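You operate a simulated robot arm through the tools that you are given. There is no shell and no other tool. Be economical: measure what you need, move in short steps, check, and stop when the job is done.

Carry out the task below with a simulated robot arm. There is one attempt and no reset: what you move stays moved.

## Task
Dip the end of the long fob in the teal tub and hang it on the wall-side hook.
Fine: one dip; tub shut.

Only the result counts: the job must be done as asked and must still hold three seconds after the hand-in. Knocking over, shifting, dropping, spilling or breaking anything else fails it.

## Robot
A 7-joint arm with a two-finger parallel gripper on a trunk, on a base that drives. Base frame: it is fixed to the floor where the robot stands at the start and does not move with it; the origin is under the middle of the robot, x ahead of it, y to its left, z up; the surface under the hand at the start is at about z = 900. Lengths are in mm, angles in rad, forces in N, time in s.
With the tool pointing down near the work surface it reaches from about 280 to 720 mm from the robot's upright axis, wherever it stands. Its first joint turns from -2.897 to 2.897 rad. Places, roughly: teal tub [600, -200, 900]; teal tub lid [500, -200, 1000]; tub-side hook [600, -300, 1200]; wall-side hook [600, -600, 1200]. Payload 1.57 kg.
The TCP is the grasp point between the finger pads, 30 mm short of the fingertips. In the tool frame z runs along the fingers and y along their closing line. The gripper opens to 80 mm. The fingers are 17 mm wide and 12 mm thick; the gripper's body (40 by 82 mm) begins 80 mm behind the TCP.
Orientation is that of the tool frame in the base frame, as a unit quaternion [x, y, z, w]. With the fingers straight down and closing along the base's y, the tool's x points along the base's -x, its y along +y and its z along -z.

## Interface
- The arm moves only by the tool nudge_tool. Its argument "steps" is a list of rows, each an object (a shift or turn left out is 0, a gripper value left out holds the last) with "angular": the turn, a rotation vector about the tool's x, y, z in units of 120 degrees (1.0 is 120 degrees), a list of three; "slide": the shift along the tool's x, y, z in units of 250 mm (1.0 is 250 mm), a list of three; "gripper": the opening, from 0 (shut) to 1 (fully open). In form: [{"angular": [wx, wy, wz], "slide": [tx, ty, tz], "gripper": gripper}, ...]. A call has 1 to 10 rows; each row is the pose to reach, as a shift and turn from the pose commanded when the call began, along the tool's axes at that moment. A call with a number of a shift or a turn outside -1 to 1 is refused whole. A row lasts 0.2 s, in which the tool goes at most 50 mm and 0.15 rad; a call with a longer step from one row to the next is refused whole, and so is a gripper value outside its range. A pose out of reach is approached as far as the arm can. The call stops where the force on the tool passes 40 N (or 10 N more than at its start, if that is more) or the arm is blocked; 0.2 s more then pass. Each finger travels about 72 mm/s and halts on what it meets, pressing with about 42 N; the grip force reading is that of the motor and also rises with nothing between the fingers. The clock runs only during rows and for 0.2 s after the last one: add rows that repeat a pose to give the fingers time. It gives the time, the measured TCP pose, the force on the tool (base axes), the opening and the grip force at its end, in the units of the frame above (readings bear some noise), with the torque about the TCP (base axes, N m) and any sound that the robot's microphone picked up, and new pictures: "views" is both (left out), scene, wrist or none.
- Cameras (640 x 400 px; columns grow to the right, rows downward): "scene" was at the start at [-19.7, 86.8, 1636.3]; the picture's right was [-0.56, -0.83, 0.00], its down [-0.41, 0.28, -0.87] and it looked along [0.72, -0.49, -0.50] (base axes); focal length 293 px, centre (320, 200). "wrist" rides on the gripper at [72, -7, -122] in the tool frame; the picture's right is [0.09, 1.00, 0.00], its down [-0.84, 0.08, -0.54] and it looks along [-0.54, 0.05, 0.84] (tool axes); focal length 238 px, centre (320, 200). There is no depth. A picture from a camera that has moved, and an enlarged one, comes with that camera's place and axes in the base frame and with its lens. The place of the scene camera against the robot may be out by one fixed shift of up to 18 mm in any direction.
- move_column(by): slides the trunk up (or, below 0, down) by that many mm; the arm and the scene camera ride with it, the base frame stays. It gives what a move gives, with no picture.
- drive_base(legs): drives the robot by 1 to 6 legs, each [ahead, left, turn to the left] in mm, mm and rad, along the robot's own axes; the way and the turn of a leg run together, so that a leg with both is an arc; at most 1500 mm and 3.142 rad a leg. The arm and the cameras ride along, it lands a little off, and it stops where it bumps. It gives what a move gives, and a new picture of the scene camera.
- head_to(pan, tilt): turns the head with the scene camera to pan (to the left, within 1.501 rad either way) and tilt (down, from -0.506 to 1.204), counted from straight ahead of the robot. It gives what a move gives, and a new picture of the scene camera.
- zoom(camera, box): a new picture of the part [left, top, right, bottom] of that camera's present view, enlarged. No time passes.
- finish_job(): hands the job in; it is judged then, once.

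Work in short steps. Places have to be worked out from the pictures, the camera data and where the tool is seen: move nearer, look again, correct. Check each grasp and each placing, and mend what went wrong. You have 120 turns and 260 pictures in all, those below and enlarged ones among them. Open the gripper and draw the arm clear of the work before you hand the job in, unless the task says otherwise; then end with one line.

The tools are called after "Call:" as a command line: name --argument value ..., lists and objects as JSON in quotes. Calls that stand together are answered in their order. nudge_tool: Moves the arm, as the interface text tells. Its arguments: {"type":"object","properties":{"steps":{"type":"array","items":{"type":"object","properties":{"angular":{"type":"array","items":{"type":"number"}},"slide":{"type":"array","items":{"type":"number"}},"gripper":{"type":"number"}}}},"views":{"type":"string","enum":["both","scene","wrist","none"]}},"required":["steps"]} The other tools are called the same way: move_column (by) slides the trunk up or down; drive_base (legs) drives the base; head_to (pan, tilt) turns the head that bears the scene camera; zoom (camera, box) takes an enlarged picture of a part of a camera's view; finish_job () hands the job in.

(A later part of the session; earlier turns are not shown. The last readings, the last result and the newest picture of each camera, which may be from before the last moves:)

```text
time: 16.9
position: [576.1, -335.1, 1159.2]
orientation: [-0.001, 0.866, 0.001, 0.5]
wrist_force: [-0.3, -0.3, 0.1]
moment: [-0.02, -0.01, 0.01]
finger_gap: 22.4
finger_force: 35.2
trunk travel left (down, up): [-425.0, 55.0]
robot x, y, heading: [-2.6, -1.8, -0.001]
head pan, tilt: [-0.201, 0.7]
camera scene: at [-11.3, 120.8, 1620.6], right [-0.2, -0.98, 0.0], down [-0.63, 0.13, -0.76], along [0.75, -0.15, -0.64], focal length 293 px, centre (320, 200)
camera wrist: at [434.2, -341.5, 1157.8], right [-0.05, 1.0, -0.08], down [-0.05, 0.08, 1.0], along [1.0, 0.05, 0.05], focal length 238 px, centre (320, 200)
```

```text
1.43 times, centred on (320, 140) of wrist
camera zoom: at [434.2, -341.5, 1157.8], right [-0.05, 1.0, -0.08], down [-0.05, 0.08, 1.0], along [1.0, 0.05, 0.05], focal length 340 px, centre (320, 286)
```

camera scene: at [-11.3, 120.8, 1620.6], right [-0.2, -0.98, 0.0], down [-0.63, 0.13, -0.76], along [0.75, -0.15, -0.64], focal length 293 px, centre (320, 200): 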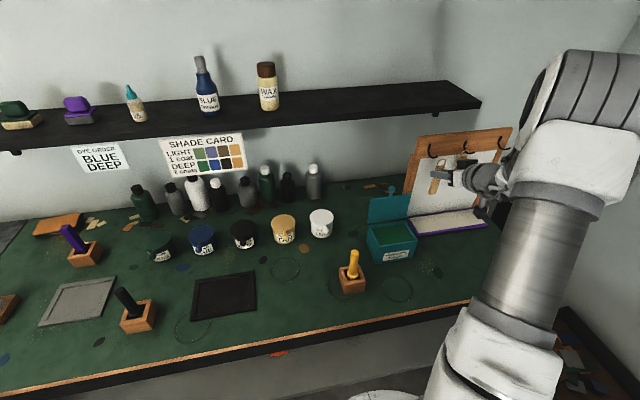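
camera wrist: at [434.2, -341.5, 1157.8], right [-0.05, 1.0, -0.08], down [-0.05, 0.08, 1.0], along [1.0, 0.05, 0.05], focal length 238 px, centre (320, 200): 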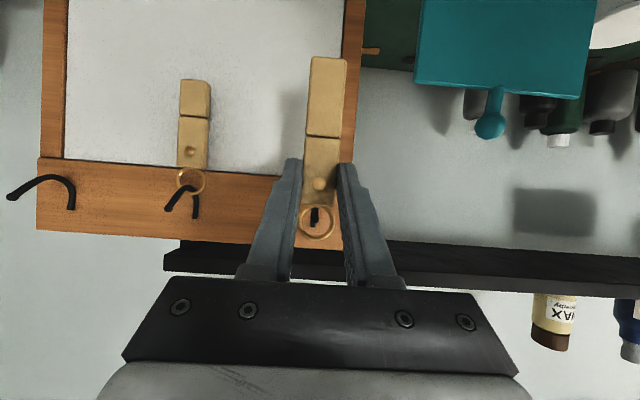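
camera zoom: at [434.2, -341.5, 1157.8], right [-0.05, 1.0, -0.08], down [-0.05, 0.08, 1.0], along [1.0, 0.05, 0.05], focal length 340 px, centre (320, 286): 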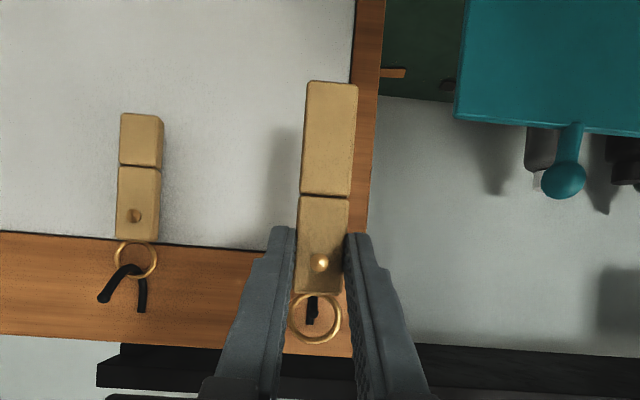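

The fob is free, ring rigidly upright. Fob bottom ≈ TCP z −85, about 17 mm ahead of TCP. I move it over the tub's centre, staying high.

Call:
nudge_tool --steps '[{"slide": [0.086, 0, -0.149]}, {"slide": [0.086, 0.167, -0.149]}, {"slide": [0.086, 0.333, -0.149]}, {"slide": [0.086, 0.5, -0.149]}, {"slide": [0.086, 0.5, -0.149]}]' --views "both"

Call:
zoom --camera "scene" --box '[340, 150, 484, 280]'

Call:
zoom --camera "wrist" --box '[200, 0, 440, 240]'

```text
time: 18.1
position: [532.6, -208.8, 1161.6]
orientation: [0.001, 0.866, -0.002, 0.5]
wrist_force: [0.0, 1.3, 0.4]
moment: [-0.01, -0.01, -0.06]
finger_gap: 22.5
finger_force: 35.1
trunk travel left (down, up): [-425.0, 55.0]
robot x, y, heading: [3.8, -1.1, 0.002]
head pan, tilt: [-0.201, 0.7]
camera scene: at [-11.2, 120.9, 1620.6], right [-0.2, -0.98, 0.0], down [-0.63, 0.13, -0.76], along [0.75, -0.15, -0.64], focal length 293 px, centre (320, 200)
camera wrist: at [391.8, -216.4, 1158.7], right [-0.05, 1.0, -0.08], down [-0.05, 0.08, 1.0], along [1.0, 0.05, 0.05], focal length 238 px, centre (320, 200)
```

scene: 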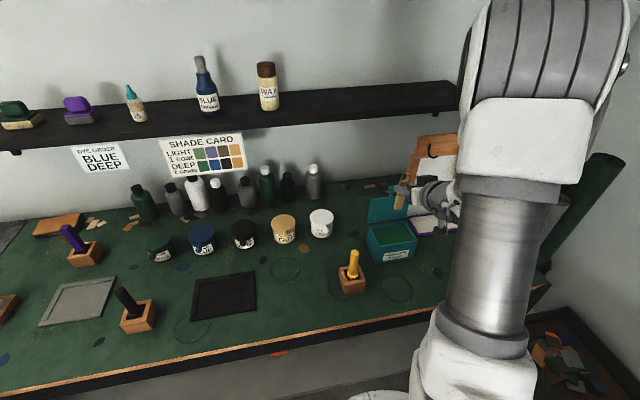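
wrist: 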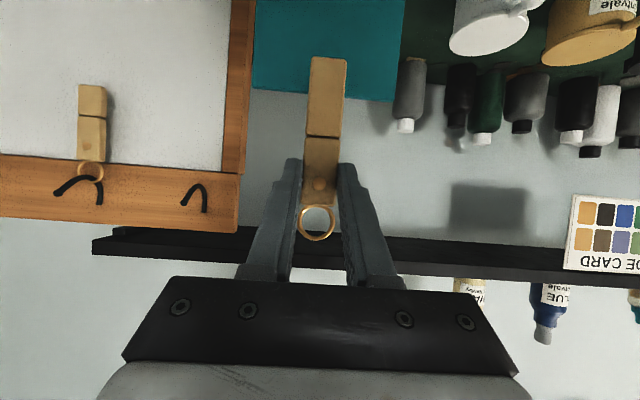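

```text
3.08 times, centred on (412, 215) of scene
camera zoom: at [-11.2, 120.9, 1620.6], right [-0.2, -0.98, 0.0], down [-0.63, 0.13, -0.76], along [0.75, -0.15, -0.64], focal length 901 px, centre (37, 154)
```

zoom: 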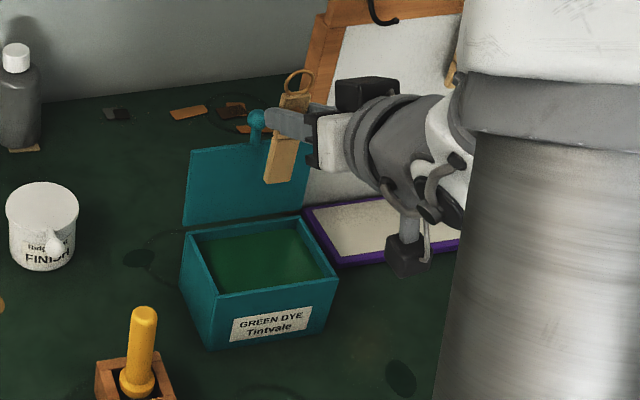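

```text
1.67 times, centred on (320, 120) of wrist
camera zoom: at [391.8, -216.4, 1158.7], right [-0.05, 1.0, -0.08], down [-0.05, 0.08, 1.0], along [1.0, 0.05, 0.05], focal length 397 px, centre (320, 333)
```

zoom: 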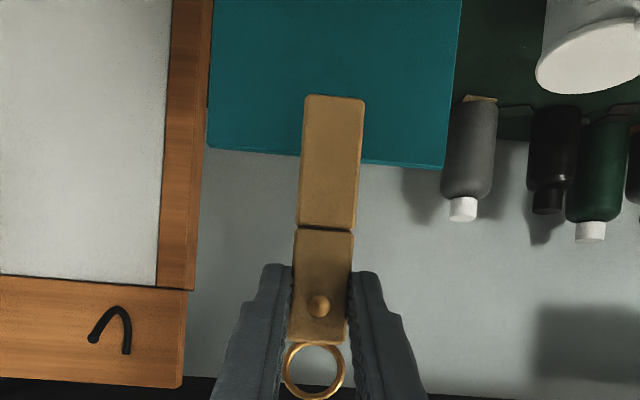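

Fob bottom at ≈1076, over the tub. Dye surface is ≈970; I lower the bottom to ≈925 (about 45 mm in, just under the groove) and hold briefly.

Call:
nudge_tool --steps '[{"slide": [0.131, 0, 0.0755]}, {"slide": [0.262, 0, 0.151]}, {"slide": [0.345, 0, 0.199]}, {"slide": [0.408, 0, 0.2356]}, {"slide": [0.465, 0, 0.2688]}, {"slide": [0.523, 0, 0.302]}, {"slide": [0.523, 0, 0.302]}]' --views "both"

Call:
zoom --camera "scene" --box '[340, 170, 484, 280]'

Call:
zoom --camera "wrist" --box '[240, 80, 400, 240]'

```text
time: 19.7
position: [533.1, -211.0, 1007.6]
orientation: [0.0, 0.866, 0.0, 0.5]
wrist_force: [-0.3, 0.0, -0.4]
moment: [0.02, -0.02, 0.01]
finger_gap: 22.6
finger_force: 35.3
trunk travel left (down, up): [-425.0, 55.0]
robot x, y, heading: [3.2, -0.5, 0.002]
head pan, tilt: [-0.201, 0.7]
camera scene: at [-11.2, 120.7, 1620.7], right [-0.2, -0.98, 0.0], down [-0.63, 0.13, -0.76], along [0.75, -0.15, -0.64], focal length 293 px, centre (320, 200)
camera wrist: at [391.6, -216.8, 1006.1], right [-0.05, 1.0, -0.08], down [-0.05, 0.08, 1.0], along [1.0, 0.05, 0.05], focal length 238 px, centre (320, 200)
```

scene: 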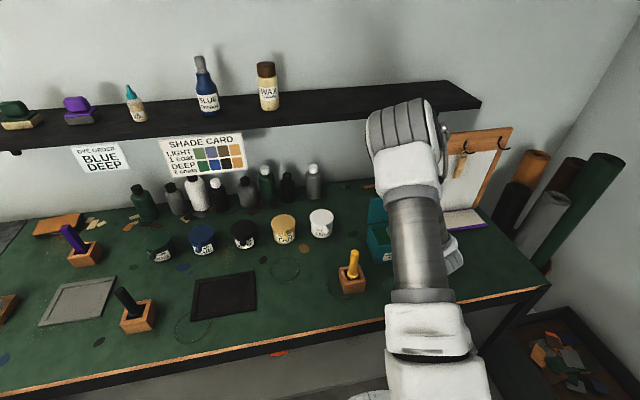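
wrist: 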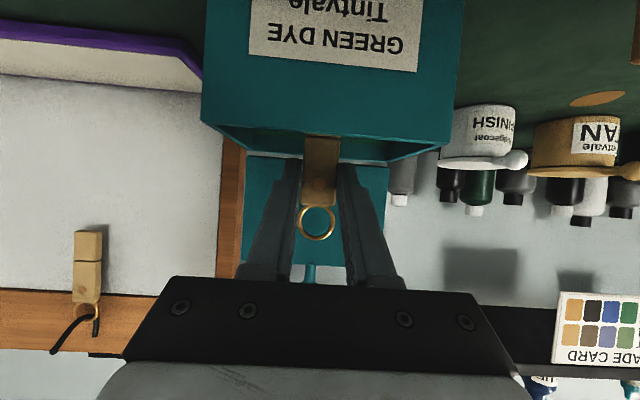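

```text
3.64 times, centred on (412, 225) of scene
camera zoom: at [-11.2, 120.7, 1620.7], right [-0.2, -0.98, 0.0], down [-0.63, 0.13, -0.76], along [0.75, -0.15, -0.64], focal length 1064 px, centre (-14, 109)
```

zoom: 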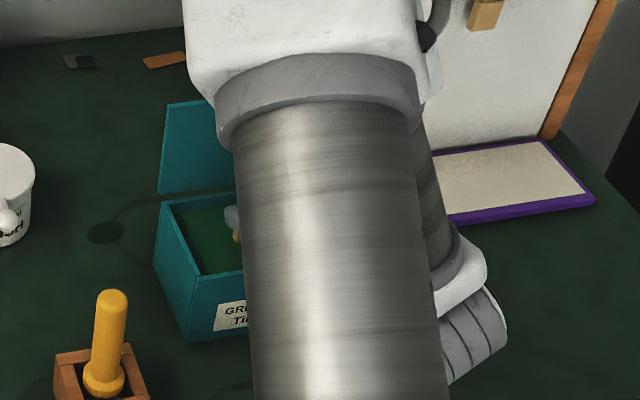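

```text
2.50 times, centred on (320, 160) of wrist
camera zoom: at [391.6, -216.8, 1006.1], right [-0.05, 1.0, -0.08], down [-0.05, 0.08, 1.0], along [1.0, 0.05, 0.05], focal length 596 px, centre (320, 300)
```

zoom: 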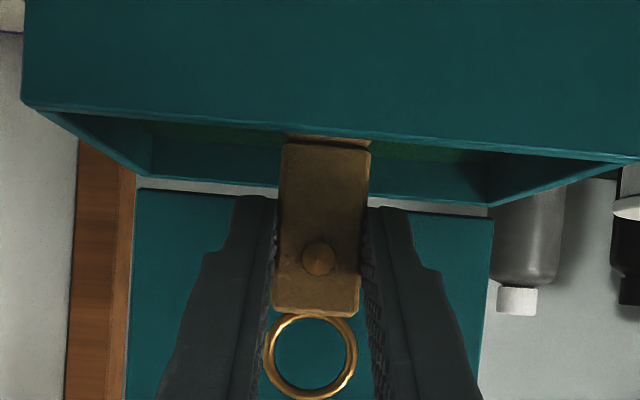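

Dye level ≈967, groove ≈973. I go 4 mm deeper without leaving the dye, hold a second.

Call:
nudge_tool --steps '[{"slide": [0.0139, 0, 0.008]}, {"slide": [0.0139, 0, 0.008]}, {"slide": [0.0139, 0, 0.008]}, {"slide": [0.0139, 0, 0.008]}, {"slide": [0.0139, 0, 0.008]}]' --views "none"

```text
time: 20.9
position: [532.1, -209.8, 1003.7]
orientation: [0.0, 0.866, 0.0, 0.5]
wrist_force: [-0.2, 0.1, -0.1]
moment: [0.01, 0.0, -0.01]
finger_gap: 22.4
finger_force: 35.0
trunk travel left (down, up): [-425.0, 55.0]
robot x, y, heading: [-0.5, 0.6, -0.004]
head pan, tilt: [-0.201, 0.7]
```

No contact. Now I raise it slowly, pausing above the dye to drip.

Call:
nudge_tool --steps '[{"slide": [-0.07, 0, -0.04]}, {"slide": [-0.14, 0, -0.08]}, {"slide": [-0.24, 0, -0.139]}, {"slide": [-0.24, 0, -0.139]}, {"slide": [-0.24, 0, -0.139]}, {"slide": [-0.24, 0, -0.139]}, {"slide": [-0.24, 0, -0.139]}, {"slide": [-0.39, 0, -0.225]}, {"slide": [-0.537, 0, -0.31]}, {"slide": [-0.537, 0, -0.31]}]' --views "both"

Call:
zoom --camera "scene" --box '[340, 150, 484, 280]'

Call:
zoom --camera "wrist" --box '[240, 20, 400, 260]'

```text
time: 23.1
position: [530.0, -211.1, 1159.6]
orientation: [0.0, 0.866, -0.001, 0.5]
wrist_force: [-0.2, 0.6, -0.6]
moment: [0.01, -0.02, 0.0]
finger_gap: 22.7
finger_force: 35.6
trunk travel left (down, up): [-425.0, 55.0]
robot x, y, heading: [0.1, -2.2, 0.0]
head pan, tilt: [-0.201, 0.7]
camera scene: at [-11.3, 120.8, 1620.6], right [-0.2, -0.98, 0.0], down [-0.63, 0.13, -0.77], along [0.75, -0.15, -0.64], focal length 293 px, centre (320, 200)
camera wrist: at [389.3, -217.3, 1157.5], right [-0.05, 1.0, -0.08], down [-0.05, 0.08, 1.0], along [1.0, 0.05, 0.05], focal length 238 px, centre (320, 200)
```

scene: 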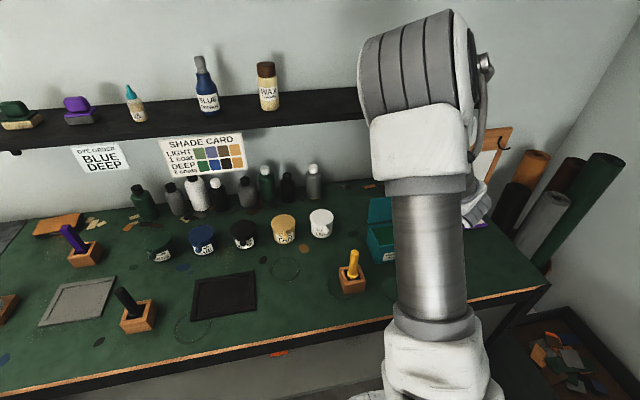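
wrist: 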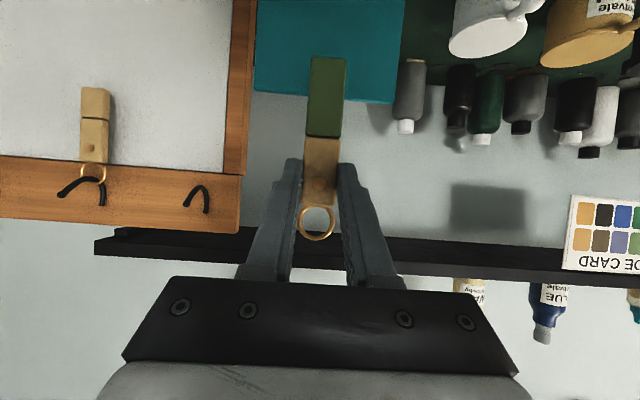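

```text
3.08 times, centred on (412, 215) of scene
camera zoom: at [-11.3, 120.8, 1620.6], right [-0.2, -0.98, 0.0], down [-0.63, 0.13, -0.77], along [0.75, -0.15, -0.64], focal length 901 px, centre (37, 154)
```

zoom: 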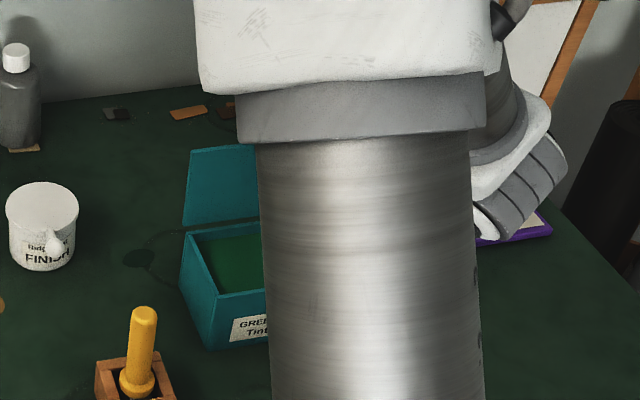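

```text
1.67 times, centred on (320, 140) of wrist
camera zoom: at [389.3, -217.3, 1157.5], right [-0.05, 1.0, -0.08], down [-0.05, 0.08, 1.0], along [1.0, 0.05, 0.05], focal length 397 px, centre (320, 300)
```

zoom: 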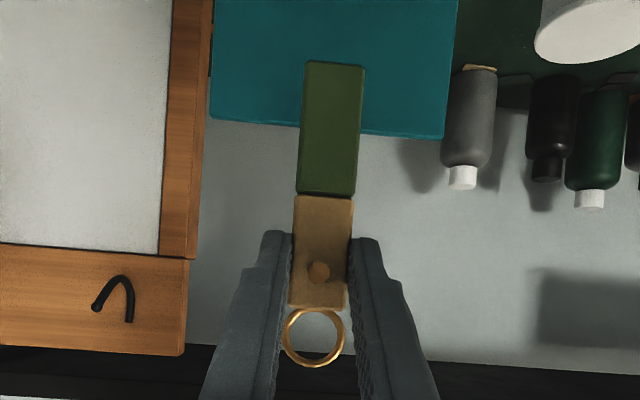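

The end is dyed green up to the groove in one dip. The wall hook (y≈−565) is far for the arm, so I drive the base 230 mm to the right, with the fob staying well in front of the hooks.

Call:
drive_base --legs '[[0, -230, 0]]'

```text
time: 25.4
position: [528.5, -442.5, 1159.3]
orientation: [0.0, 0.866, 0.0, 0.499]
wrist_force: [0.1, -0.6, -0.5]
moment: [0.01, -0.04, 0.03]
finger_gap: 22.5
finger_force: 35.1
trunk travel left (down, up): [-425.0, 55.0]
robot x, y, heading: [-1.7, -230.3, -0.006]
head pan, tilt: [-0.201, 0.7]
camera scene: at [-11.2, -110.2, 1620.7], right [-0.2, -0.98, 0.0], down [-0.63, 0.13, -0.76], along [0.75, -0.15, -0.64], focal length 293 px, centre (320, 200)
```

scene: 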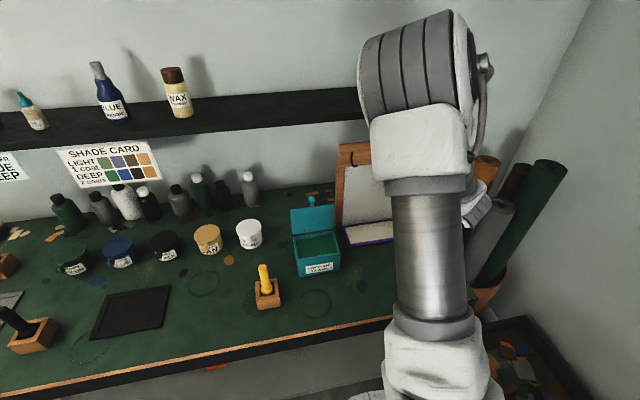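

Now I move to the approach point in front of the wall-side hook.

Call:
nudge_tool --steps '[{"slide": [0, -0.165, 0]}, {"slide": [0, -0.33, 0]}, {"slide": [0, -0.49, 0]}, {"slide": [-0.05, -0.49, 0.081]}, {"slide": [-0.094, -0.49, 0.163]}, {"slide": [-0.094, -0.49, 0.163]}]' --views "both"

Call:
zoom --camera "wrist" --box '[240, 120, 400, 260]'

Call:
zoom --camera "scene" --box '[320, 110, 480, 210]'

```text
time: 26.8
position: [577.1, -566.0, 1158.8]
orientation: [0.001, 0.866, 0.0, 0.5]
wrist_force: [0.8, -0.1, -0.3]
moment: [0.01, 0.02, 0.0]
finger_gap: 22.5
finger_force: 35.3
trunk travel left (down, up): [-425.0, 55.0]
robot x, y, heading: [0.1, -231.0, -0.003]
head pan, tilt: [-0.201, 0.7]
camera scene: at [-11.2, -110.1, 1620.7], right [-0.2, -0.98, 0.0], down [-0.63, 0.13, -0.76], along [0.75, -0.15, -0.64], focal length 293 px, centre (320, 200)
camera wrist: at [435.8, -571.9, 1156.4], right [-0.04, 1.0, -0.08], down [-0.05, 0.08, 1.0], along [1.0, 0.05, 0.05], focal length 238 px, centre (320, 200)
```

scene: 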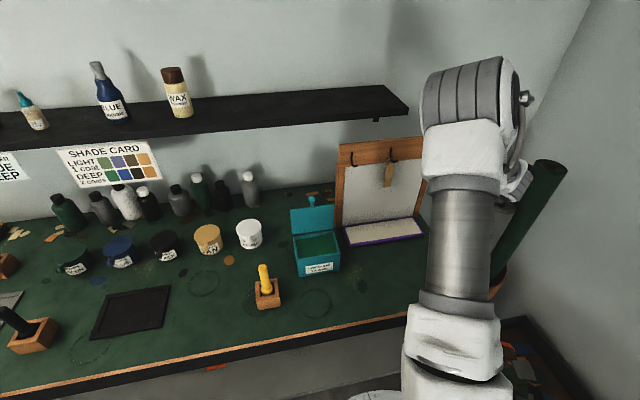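
wrist: 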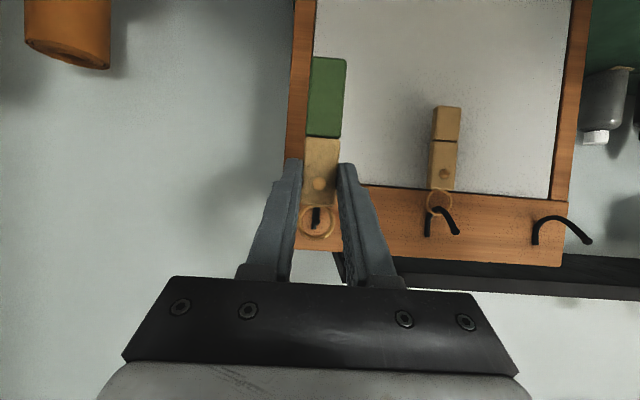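

```text
2.86 times, centred on (320, 190) of wrist
camera zoom: at [435.8, -571.9, 1156.4], right [-0.04, 1.0, -0.08], down [-0.05, 0.08, 1.0], along [1.0, 0.05, 0.05], focal length 681 px, centre (320, 229)
```

zoom: 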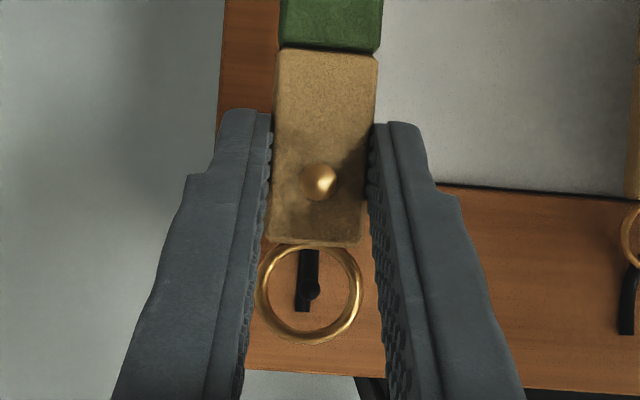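

```text
4.00 times, centred on (400, 160) of scene
camera zoom: at [-11.2, -110.1, 1620.7], right [-0.2, -0.98, 0.0], down [-0.63, 0.13, -0.76], along [0.75, -0.15, -0.64], focal length 1171 px, centre (0, 360)
```

zoom: 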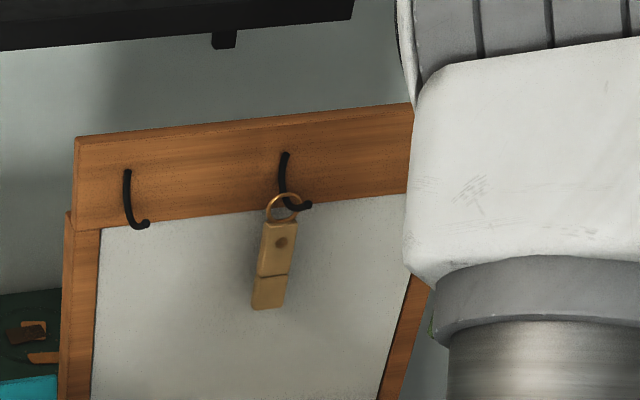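

The ring lines up with the hook tip (ring centre z≈1179, tip ≈1183, y within 2 mm). I raise 2 mm, shift 1 mm left and thread the ring onto the hook.

Call:
nudge_tool --steps '[{"slide": [-0.007, 0.004, -0.004]}, {"slide": [-0.037, 0.004, 0.048]}, {"slide": [-0.071, 0.004, 0.107]}, {"slide": [-0.071, 0.004, 0.139]}, {"slide": [-0.071, 0.004, 0.171]}, {"slide": [-0.075, 0.004, 0.202]}, {"slide": [-0.076, 0.004, 0.228]}, {"slide": [-0.076, 0.004, 0.228]}]' --views "wrist"

Call:
zoom --camera "wrist" --box '[240, 120, 400, 260]'

```text
time: 28.6
position: [636.7, -564.8, 1147.6]
orientation: [0.001, 0.866, -0.001, 0.5]
wrist_force: [0.1, -0.3, -0.5]
moment: [0.02, 0.0, 0.0]
finger_gap: 22.3
finger_force: 35.1
trunk travel left (down, up): [-425.0, 55.0]
robot x, y, heading: [-1.4, -230.9, -0.001]
head pan, tilt: [-0.201, 0.7]
camera wrist: at [494.8, -570.9, 1145.2], right [-0.04, 1.0, -0.08], down [-0.05, 0.08, 1.0], along [1.0, 0.05, 0.05], focal length 238 px, centre (320, 200)
```

wrist: 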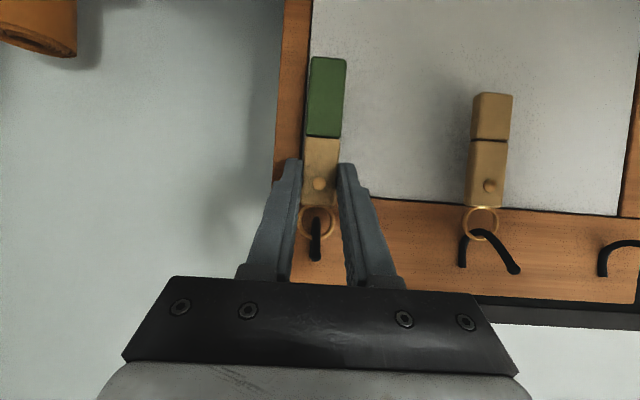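

```text
2.86 times, centred on (320, 190) of wrist
camera zoom: at [494.8, -570.9, 1145.2], right [-0.04, 1.0, -0.08], down [-0.05, 0.08, 1.0], along [1.0, 0.05, 0.05], focal length 681 px, centre (320, 229)
```

zoom: 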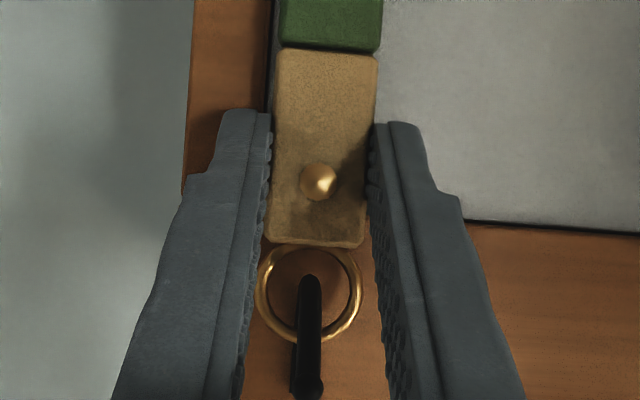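

The hook passes through the ring. I lower to the height where the ring rested before.

Call:
nudge_tool --steps '[{"slide": [0.014, 0, 0.008]}, {"slide": [0.027, 0, 0.0155]}, {"slide": [0.027, 0, 0.0155]}]' --views "wrist"

Call:
zoom --camera "wrist" --box '[240, 120, 400, 260]'

```text
time: 29.4
position: [635.0, -563.8, 1140.5]
orientation: [0.001, 0.866, -0.001, 0.5]
wrist_force: [-0.7, 0.5, 3.3]
moment: [-0.05, -0.1, 0.01]
finger_gap: 22.6
finger_force: 35.4
trunk travel left (down, up): [-425.0, 55.0]
robot x, y, heading: [2.4, -228.9, -0.008]
head pan, tilt: [-0.201, 0.7]
camera wrist: at [494.2, -570.8, 1137.6], right [-0.04, 1.0, -0.08], down [-0.05, 0.08, 1.0], along [1.0, 0.05, 0.05], focal length 238 px, centre (320, 200)
```

wrist: 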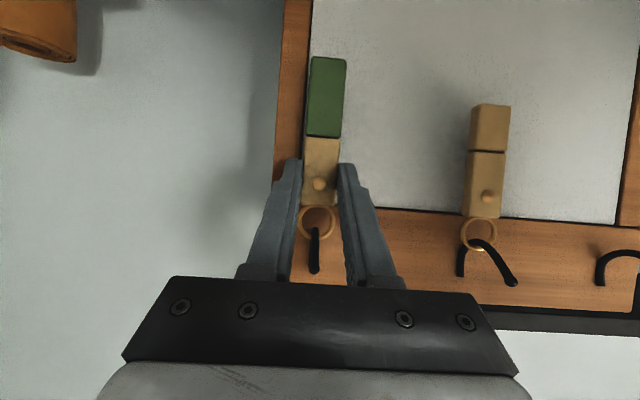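

```text
2.86 times, centred on (320, 190) of wrist
camera zoom: at [494.2, -570.8, 1137.6], right [-0.04, 1.0, -0.08], down [-0.05, 0.08, 1.0], along [1.0, 0.05, 0.05], focal length 681 px, centre (320, 229)
```

zoom: 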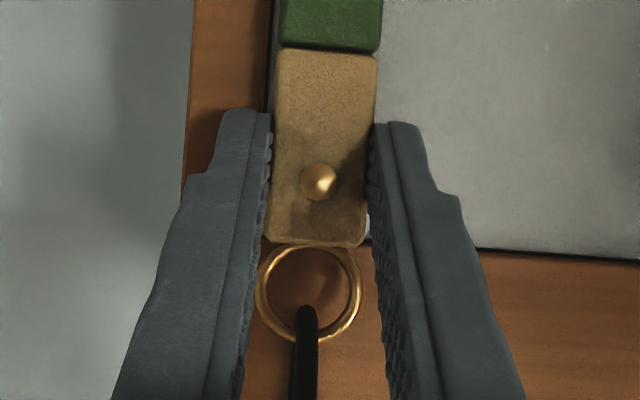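

The hook bears the ring (3 N up). I open the gripper gently.

Call:
nudge_tool --steps '[{"gripper": 0.32}, {"gripper": 0.4}, {"gripper": 0.5}, {"gripper": 0.6}, {"gripper": 0.6}]' --views "wrist"

Call:
zoom --camera "wrist" --box '[240, 120, 400, 260]'

```text
time: 30.6
position: [636.1, -564.5, 1139.6]
orientation: [0.0, 0.866, 0.0, 0.5]
wrist_force: [0.0, 0.4, -0.1]
moment: [0.01, -0.02, 0.01]
finger_gap: 48.0
finger_force: 0.1
trunk travel left (down, up): [-425.0, 55.0]
robot x, y, heading: [-1.7, -230.0, 0.003]
head pan, tilt: [-0.201, 0.7]
camera wrist: at [494.4, -570.7, 1137.3], right [-0.04, 1.0, -0.08], down [-0.05, 0.08, 1.0], along [1.0, 0.05, 0.05], focal length 238 px, centre (320, 200)
```

wrist: 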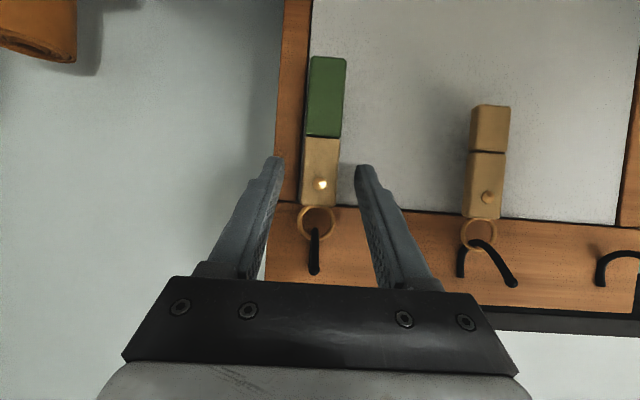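

```text
2.86 times, centred on (320, 190) of wrist
camera zoom: at [494.4, -570.7, 1137.3], right [-0.04, 1.0, -0.08], down [-0.05, 0.08, 1.0], along [1.0, 0.05, 0.05], focal length 681 px, centre (320, 229)
```

zoom: 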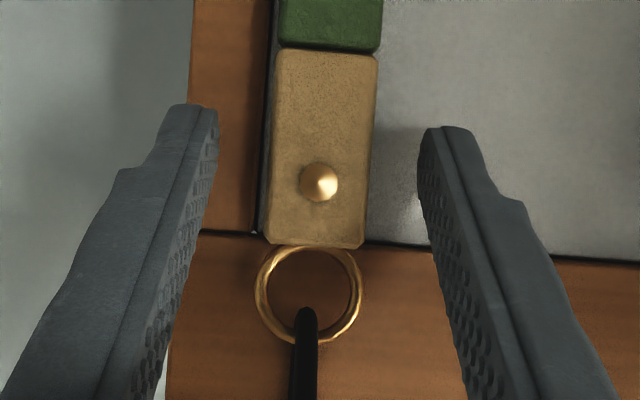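

The fob hangs on its own. I back straight out.

Call:
nudge_tool --steps '[{"slide": [0.08, 0, -0.1386]}, {"slide": [0.17, 0, -0.2944]}, {"slide": [0.26, 0, -0.45]}, {"slide": [0.26, 0, -0.45]}]' --views "wrist"

Call:
drive_base --legs '[[0, 230, 0]]'

```text
time: 31.6
position: [504.2, -563.2, 1139.7]
orientation: [0.001, 0.866, -0.001, 0.499]
wrist_force: [-0.2, 0.6, -0.6]
moment: [-0.02, 0.0, -0.01]
finger_gap: 48.3
finger_force: 0.1
trunk travel left (down, up): [-425.0, 55.0]
robot x, y, heading: [-2.1, -230.5, -0.006]
head pan, tilt: [-0.201, 0.7]
camera wrist: at [364.1, -569.6, 1137.2], right [-0.04, 1.0, -0.08], down [-0.05, 0.08, 1.0], along [1.0, 0.05, 0.05], focal length 238 px, centre (320, 200)
```

wrist: 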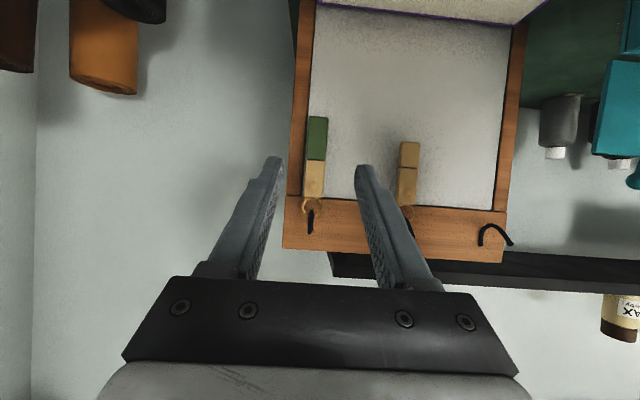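

```text
time: 33.9
position: [506.3, -332.2, 1139.7]
orientation: [0.0, 0.866, 0.0, 0.5]
wrist_force: [0.1, -0.1, -0.6]
moment: [0.0, 0.01, -0.01]
finger_gap: 47.7
finger_force: 0.0
trunk travel left (down, up): [-425.0, 55.0]
robot x, y, heading: [0.2, 1.5, -0.004]
head pan, tilt: [-0.201, 0.7]
camera scene: at [-11.3, 120.4, 1620.6], right [-0.2, -0.98, 0.0], down [-0.63, 0.13, -0.76], along [0.75, -0.15, -0.64], focal length 293 px, centre (320, 200)
```

scene: 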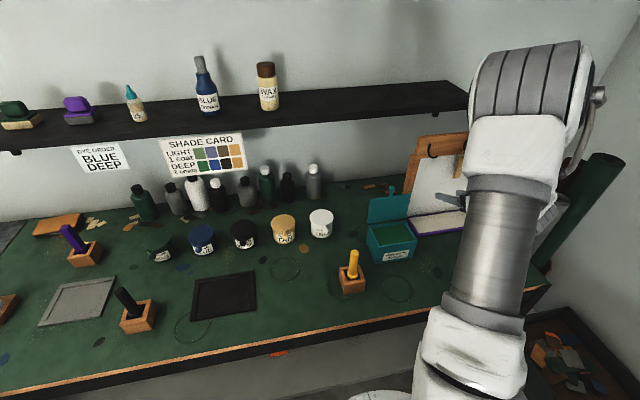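

Fob is on the wall-side hook. Now raise and turn the tool back to pointing down, to close the lid.

Call:
nudge_tool --steps '[{"slide": [-0.13, 0, -0.075], "angular": [0, 0, 0]}, {"slide": [-0.26, 0, -0.15], "angular": [0, 0.0625, 0]}, {"slide": [-0.39, 0.12, -0.225], "angular": [0, 0.125, 0]}, {"slide": [-0.39, 0.25, -0.225], "angular": [0, 0.1875, 0]}, {"slide": [-0.39, 0.37, -0.225], "angular": [0, 0.25, 0]}, {"slide": [-0.39, 0.49, -0.225], "angular": [0, 0.3125, 0]}, {"slide": [-0.39, 0.49, -0.225], "angular": [0, 0.375, 0]}, {"slide": [-0.39, 0.49, -0.225], "angular": [0, 0.4375, 0]}, {"slide": [-0.39, 0.49, -0.225], "angular": [0, 0.5, 0]}, {"slide": [-0.39, 0.49, -0.225], "angular": [0, 0.5, 0]}]' --views "both"

Call:
zoom --camera "wrist" --box '[240, 20, 400, 180]'

Call:
zoom --camera "scene" --box '[340, 150, 484, 280]'

```text
time: 36.1
position: [507.0, -208.1, 1252.5]
orientation: [0.0, 1.0, 0.001, -0.002]
wrist_force: [0.1, -1.1, -0.1]
moment: [0.02, -0.02, 0.02]
finger_gap: 47.8
finger_force: 0.1
trunk travel left (down, up): [-425.0, 55.0]
robot x, y, heading: [1.0, -5.1, 0.002]
head pan, tilt: [-0.201, 0.7]
camera scene: at [-11.2, 120.3, 1620.7], right [-0.2, -0.98, 0.0], down [-0.63, 0.13, -0.76], along [0.75, -0.15, -0.64], focal length 293 px, centre (320, 200)
camera wrist: at [435.9, -216.0, 1373.1], right [-0.09, 1.0, 0.0], down [0.84, 0.08, 0.54], along [0.54, 0.05, -0.84], focal length 238 px, centre (320, 200)
```

scene: 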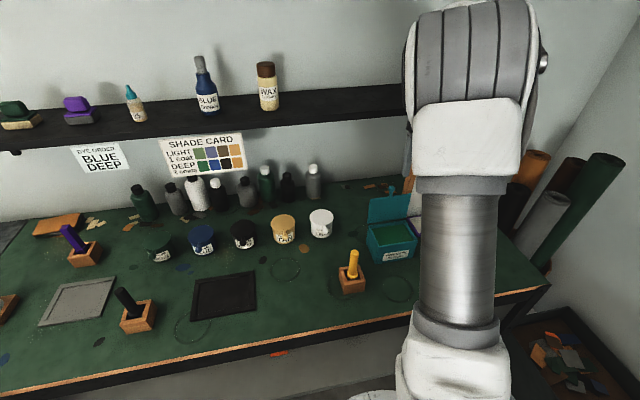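
wrist: 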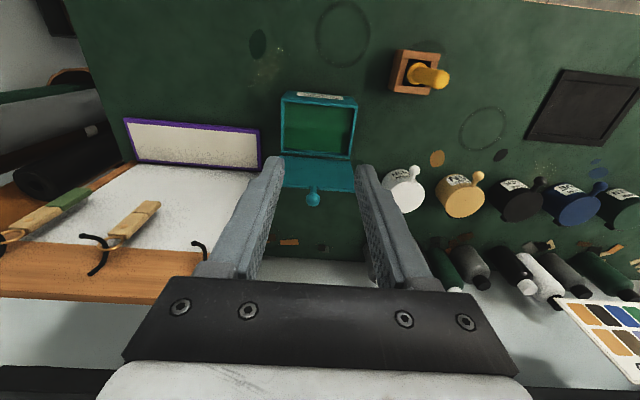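

```text
2.50 times, centred on (320, 100) of wrist
camera zoom: at [435.9, -216.0, 1373.1], right [-0.09, 1.0, 0.0], down [0.84, 0.08, 0.54], along [0.54, 0.05, -0.84], focal length 596 px, centre (320, 450)
```

zoom: 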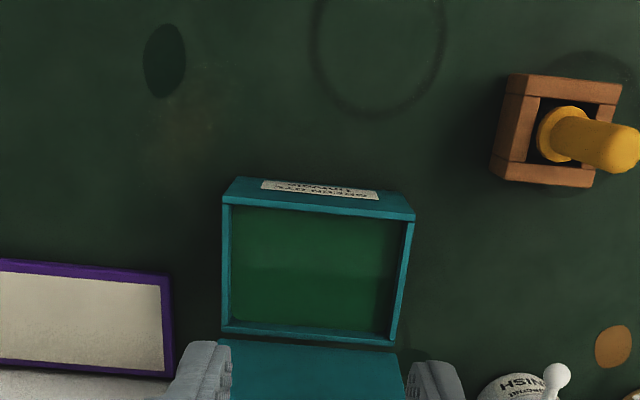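

```text
3.08 times, centred on (412, 215) of scene
camera zoom: at [-11.2, 120.3, 1620.7], right [-0.2, -0.98, 0.0], down [-0.63, 0.13, -0.76], along [0.75, -0.15, -0.64], focal length 901 px, centre (37, 154)
```

zoom: 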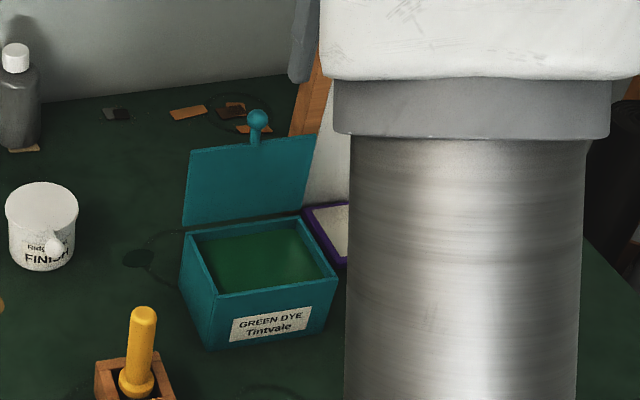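

Knob of the opened lid at ≈(609,−209.5,1102). I move above it and descend to straddle it with the fingertips.

Call:
nudge_tool --steps '[{"slide": [-0.18, -0.006, 0.05]}, {"slide": [-0.34, -0.006, 0.15]}, {"slide": [-0.408, -0.006, 0.3]}, {"slide": [-0.408, -0.006, 0.42]}, {"slide": [-0.408, -0.006, 0.522]}, {"slide": [-0.408, -0.006, 0.522]}]' --views "wrist"

Call:
zoom --camera "wrist" --box '[220, 80, 420, 240]'

```text
time: 37.5
position: [609.5, -210.0, 1119.8]
orientation: [-0.001, 1.0, 0.0, 0.0]
wrist_force: [0.8, 0.3, 0.2]
moment: [0.03, 0.0, 0.0]
finger_gap: 48.2
finger_force: 0.1
trunk travel left (down, up): [-425.0, 55.0]
robot x, y, heading: [-1.5, 2.0, 0.004]
head pan, tilt: [-0.201, 0.7]
camera wrist: at [537.5, -217.4, 1242.0], right [-0.09, 1.0, 0.0], down [0.84, 0.08, 0.54], along [0.54, 0.05, -0.84], focal length 238 px, centre (320, 200)
```

wrist: 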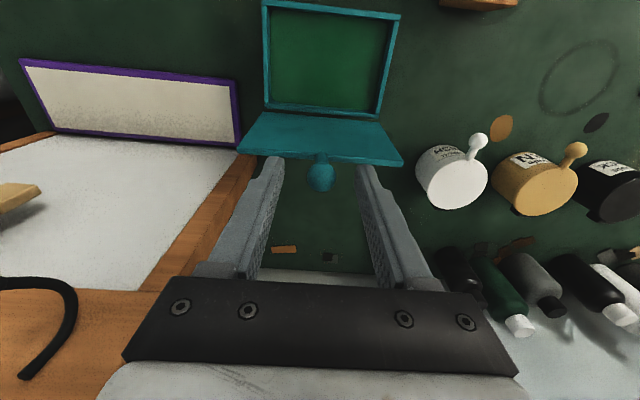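

```text
2.50 times, centred on (320, 160) of wrist
camera zoom: at [537.5, -217.4, 1242.0], right [-0.09, 1.0, 0.0], down [0.84, 0.08, 0.54], along [0.54, 0.05, -0.84], focal length 596 px, centre (320, 300)
```

zoom: 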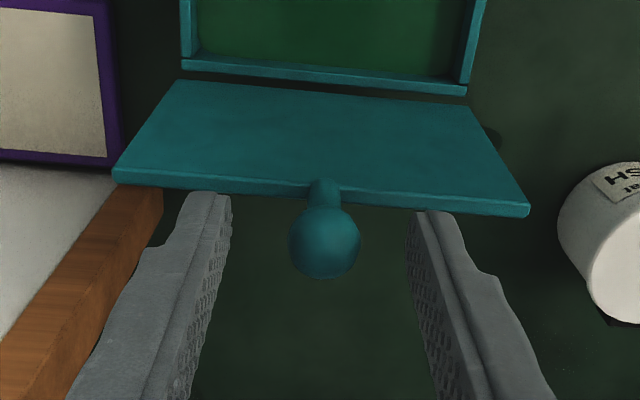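

The knob is centred between the tips. Close on it.

Call:
nudge_tool --steps '[{"gripper": 0.1}, {"gripper": 0.1}, {"gripper": 0.1}]' --views "none"

```text
time: 38.3
position: [608.6, -210.7, 1120.8]
orientation: [0.001, 1.0, 0.0, 0.0]
wrist_force: [-1.3, 4.1, -2.1]
moment: [0.07, 0.05, -0.02]
finger_gap: 19.0
finger_force: 32.7
trunk travel left (down, up): [-425.0, 55.0]
robot x, y, heading: [3.7, -6.0, 0.005]
head pan, tilt: [-0.201, 0.7]
```

Gripped. I swing the lid back along the arc to about 45°.

Call:
nudge_tool --steps '[{"slide": [0.044, 0, -0.001]}, {"slide": [0.088, 0, 0]}, {"slide": [0.13, 0, 0.0055]}, {"slide": [0.171, 0, 0.0142]}, {"slide": [0.23, 0, 0.035]}, {"slide": [0.287, 0, 0.0624]}, {"slide": [0.339, 0, 0.097]}, {"slide": [0.387, 0, 0.139]}]' --views "wrist"

```text
time: 40.1
position: [511.5, -209.6, 1087.7]
orientation: [-0.001, 1.0, 0.0, 0.001]
wrist_force: [4.5, 10.2, 8.7]
moment: [0.26, -1.04, 0.03]
finger_gap: 19.0
finger_force: 32.5
trunk travel left (down, up): [-425.0, 55.0]
robot x, y, heading: [2.9, 0.9, 0.002]
head pan, tilt: [-0.201, 0.7]
camera wrist: at [439.9, -216.3, 1208.2], right [-0.09, 1.0, 0.0], down [0.84, 0.08, 0.54], along [0.54, 0.05, -0.84], focal length 238 px, centre (320, 200)
```

wrist: 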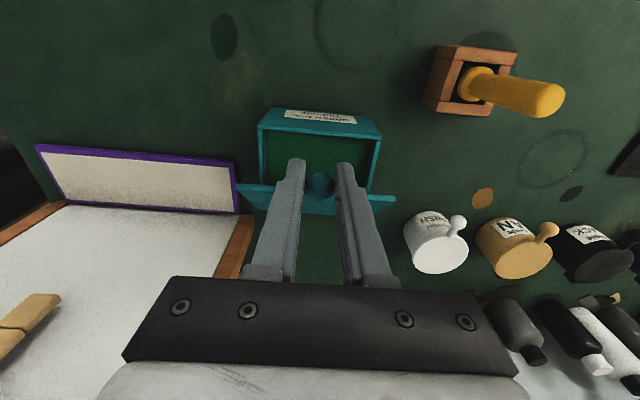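

Continue lowering to closed.

Call:
nudge_tool --steps '[{"slide": [0.04, 0.004, 0.048]}, {"slide": [0.0764, 0.004, 0.1]}, {"slide": [0.096, 0.004, 0.138]}, {"slide": [0.112, 0.004, 0.176]}, {"slide": [0.124, 0.004, 0.217]}, {"slide": [0.134, 0.004, 0.257]}, {"slide": [0.139, 0.004, 0.295]}, {"slide": [0.141, 0.004, 0.332]}]' --views "both"

Call:
zoom --camera "wrist" --box '[200, 120, 440, 300]'

```text
time: 41.9
position: [476.3, -210.0, 1003.5]
orientation: [0.0, 1.0, -0.001, -0.001]
wrist_force: [-6.5, 6.4, 7.5]
moment: [0.05, -0.71, 0.02]
finger_gap: 18.7
finger_force: 33.1
trunk travel left (down, up): [-425.0, 55.0]
robot x, y, heading: [3.5, -0.4, -0.003]
head pan, tilt: [-0.201, 0.7]
camera scene: at [-12.6, 121.1, 1620.5], right [-0.2, -0.98, 0.0], down [-0.63, 0.13, -0.77], along [0.75, -0.15, -0.64], focal length 293 px, centre (320, 200)
camera wrist: at [403.8, -216.3, 1125.2], right [-0.09, 1.0, 0.0], down [0.84, 0.08, 0.54], along [0.54, 0.05, -0.84], focal length 238 px, centre (320, 200)
```

scene: 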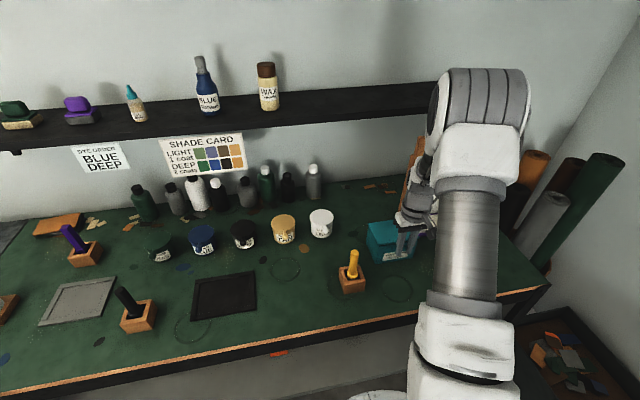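
wrist: 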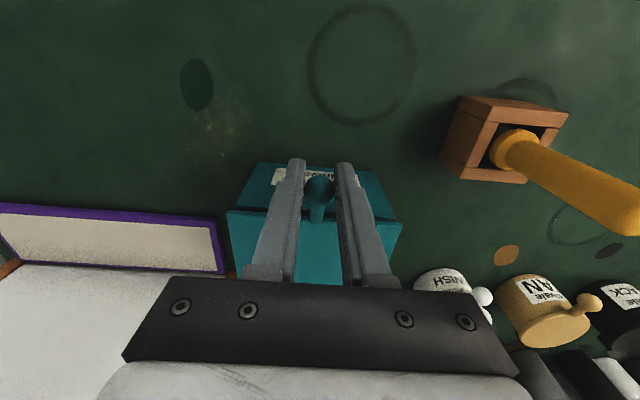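

```text
2.22 times, centred on (320, 210) of wrist
camera zoom: at [403.8, -216.3, 1125.2], right [-0.09, 1.0, 0.0], down [0.84, 0.08, 0.54], along [0.54, 0.05, -0.84], focal length 530 px, centre (320, 178)
```

zoom: 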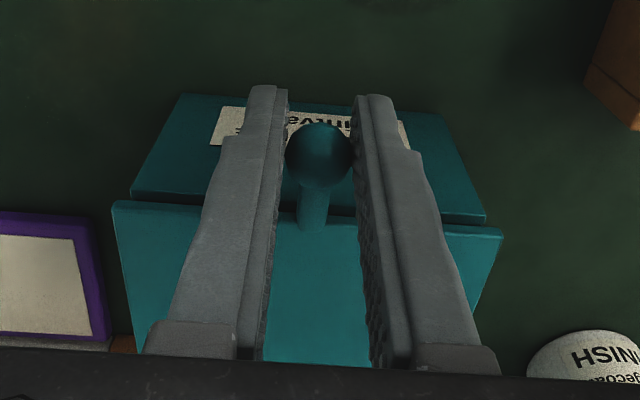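

The lid looks not quite seated. I release the knob, raise, and look.

Call:
nudge_tool --steps '[{"slide": [0, 0, 0.012]}, {"slide": [0, 0, 0.012], "gripper": 0.4}, {"slide": [0, 0, 0.012], "gripper": 0.6}, {"slide": [0, 0, -0.15], "gripper": 0.6}, {"slide": [0, 0, -0.3], "gripper": 0.6}]' --views "both"

Call:
zoom --camera "wrist" --box '[240, 100, 400, 220]'

Call:
zoom --camera "scene" --box '[350, 200, 450, 270]'

```text
time: 43.1
position: [476.0, -210.1, 1078.6]
orientation: [-0.001, 1.0, 0.0, 0.0]
wrist_force: [-0.2, -0.1, 0.1]
moment: [0.01, 0.01, 0.01]
finger_gap: 48.1
finger_force: 0.1
trunk travel left (down, up): [-425.0, 55.0]
robot x, y, heading: [0.2, 1.1, 0.001]
head pan, tilt: [-0.201, 0.7]
camera scene: at [-11.6, 120.4, 1620.6], right [-0.2, -0.98, 0.0], down [-0.63, 0.13, -0.77], along [0.75, -0.15, -0.64], focal length 293 px, centre (320, 200)
camera wrist: at [405.0, -216.3, 1200.7], right [-0.09, 1.0, 0.0], down [0.84, 0.08, 0.54], along [0.54, 0.05, -0.84], focal length 238 px, centre (320, 200)
```

scene: 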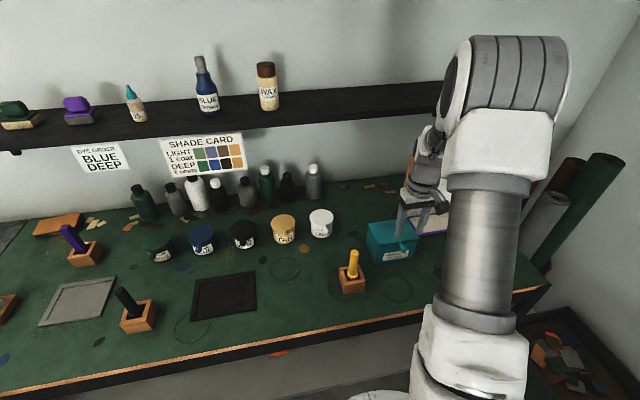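
wrist: 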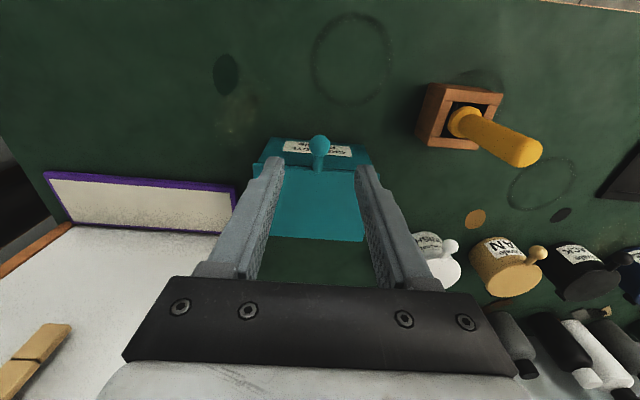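

```text
3.33 times, centred on (320, 160) of wrist
camera zoom: at [405.0, -216.3, 1200.7], right [-0.09, 1.0, 0.0], down [0.84, 0.08, 0.54], along [0.54, 0.05, -0.84], focal length 794 px, centre (320, 333)
```

zoom: 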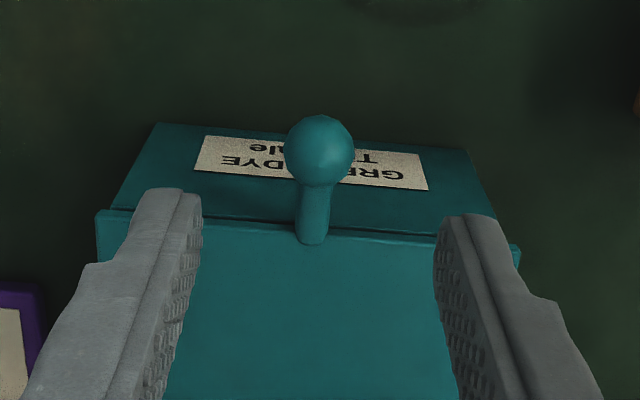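

```text
5.71 times, centred on (400, 235) of scene
camera zoom: at [-11.6, 120.4, 1620.6], right [-0.2, -0.98, 0.0], down [-0.63, 0.13, -0.77], along [0.75, -0.15, -0.64], focal length 1673 px, centre (-137, 0)
```

zoom: 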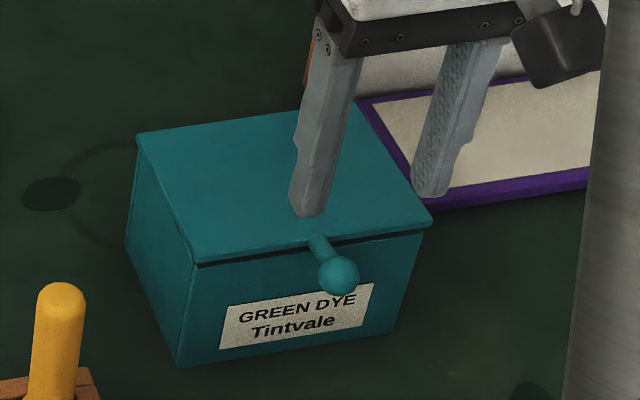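

The lid is ajar by ~6 mm. I close the fingers and press lightly on the lid's front edge from above.

Call:
nudge_tool --steps '[{"slide": [-0.08, 0, 0], "gripper": 0}, {"slide": [-0.144, 0, 0], "gripper": 0}, {"slide": [-0.144, 0, 0.1], "gripper": 0}, {"slide": [-0.144, 0, 0.17], "gripper": 0}, {"slide": [-0.144, 0, 0.21], "gripper": 0}, {"slide": [-0.144, 0, 0.235], "gripper": 0}, {"slide": [-0.144, 0, 0.25], "gripper": 0}, {"slide": [-0.144, 0, 0.258], "gripper": 0}]' --views "both"

Call:
zoom --camera "scene" --box '[350, 200, 450, 270]'

```text
time: 44.9
position: [513.9, -210.4, 1016.4]
orientation: [0.0, 1.0, -0.001, 0.002]
wrist_force: [-3.9, 0.8, 15.0]
moment: [0.02, -0.01, 0.04]
finger_gap: 0.0
finger_force: 21.3
trunk travel left (down, up): [-425.0, 55.0]
robot x, y, heading: [-1.3, -1.4, 0.0]
head pan, tilt: [-0.201, 0.7]
camera scene: at [-12.7, 120.8, 1620.9], right [-0.2, -0.98, 0.0], down [-0.63, 0.13, -0.77], along [0.75, -0.15, -0.64], focal length 293 px, centre (320, 200)
camera wrist: at [441.0, -216.6, 1137.1], right [-0.09, 1.0, 0.0], down [0.83, 0.08, 0.54], along [0.54, 0.05, -0.84], focal length 238 px, centre (320, 200)
```

scene: 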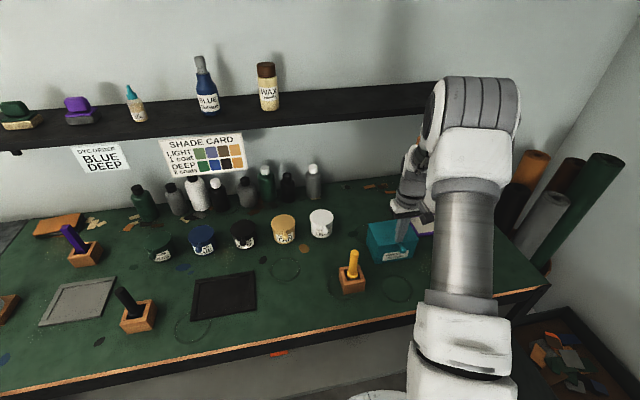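
wrist: 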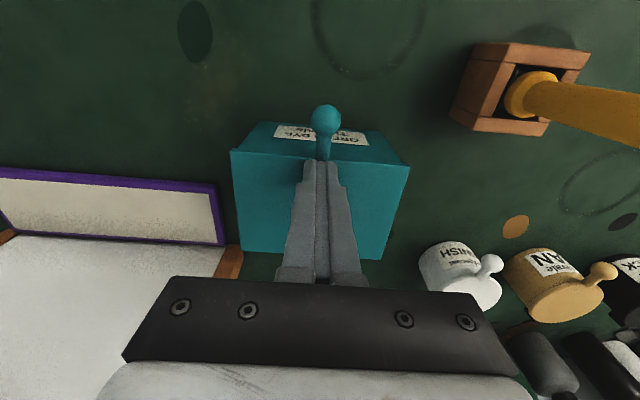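

```text
5.71 times, centred on (400, 235) of scene
camera zoom: at [-12.7, 120.8, 1620.9], right [-0.2, -0.98, 0.0], down [-0.63, 0.13, -0.77], along [0.75, -0.15, -0.64], focal length 1673 px, centre (-137, 0)
```

zoom: 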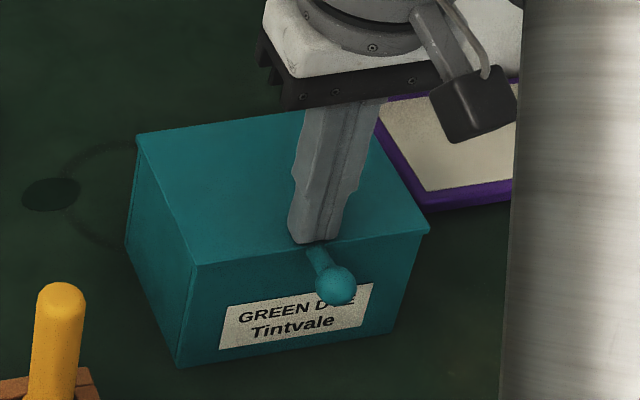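

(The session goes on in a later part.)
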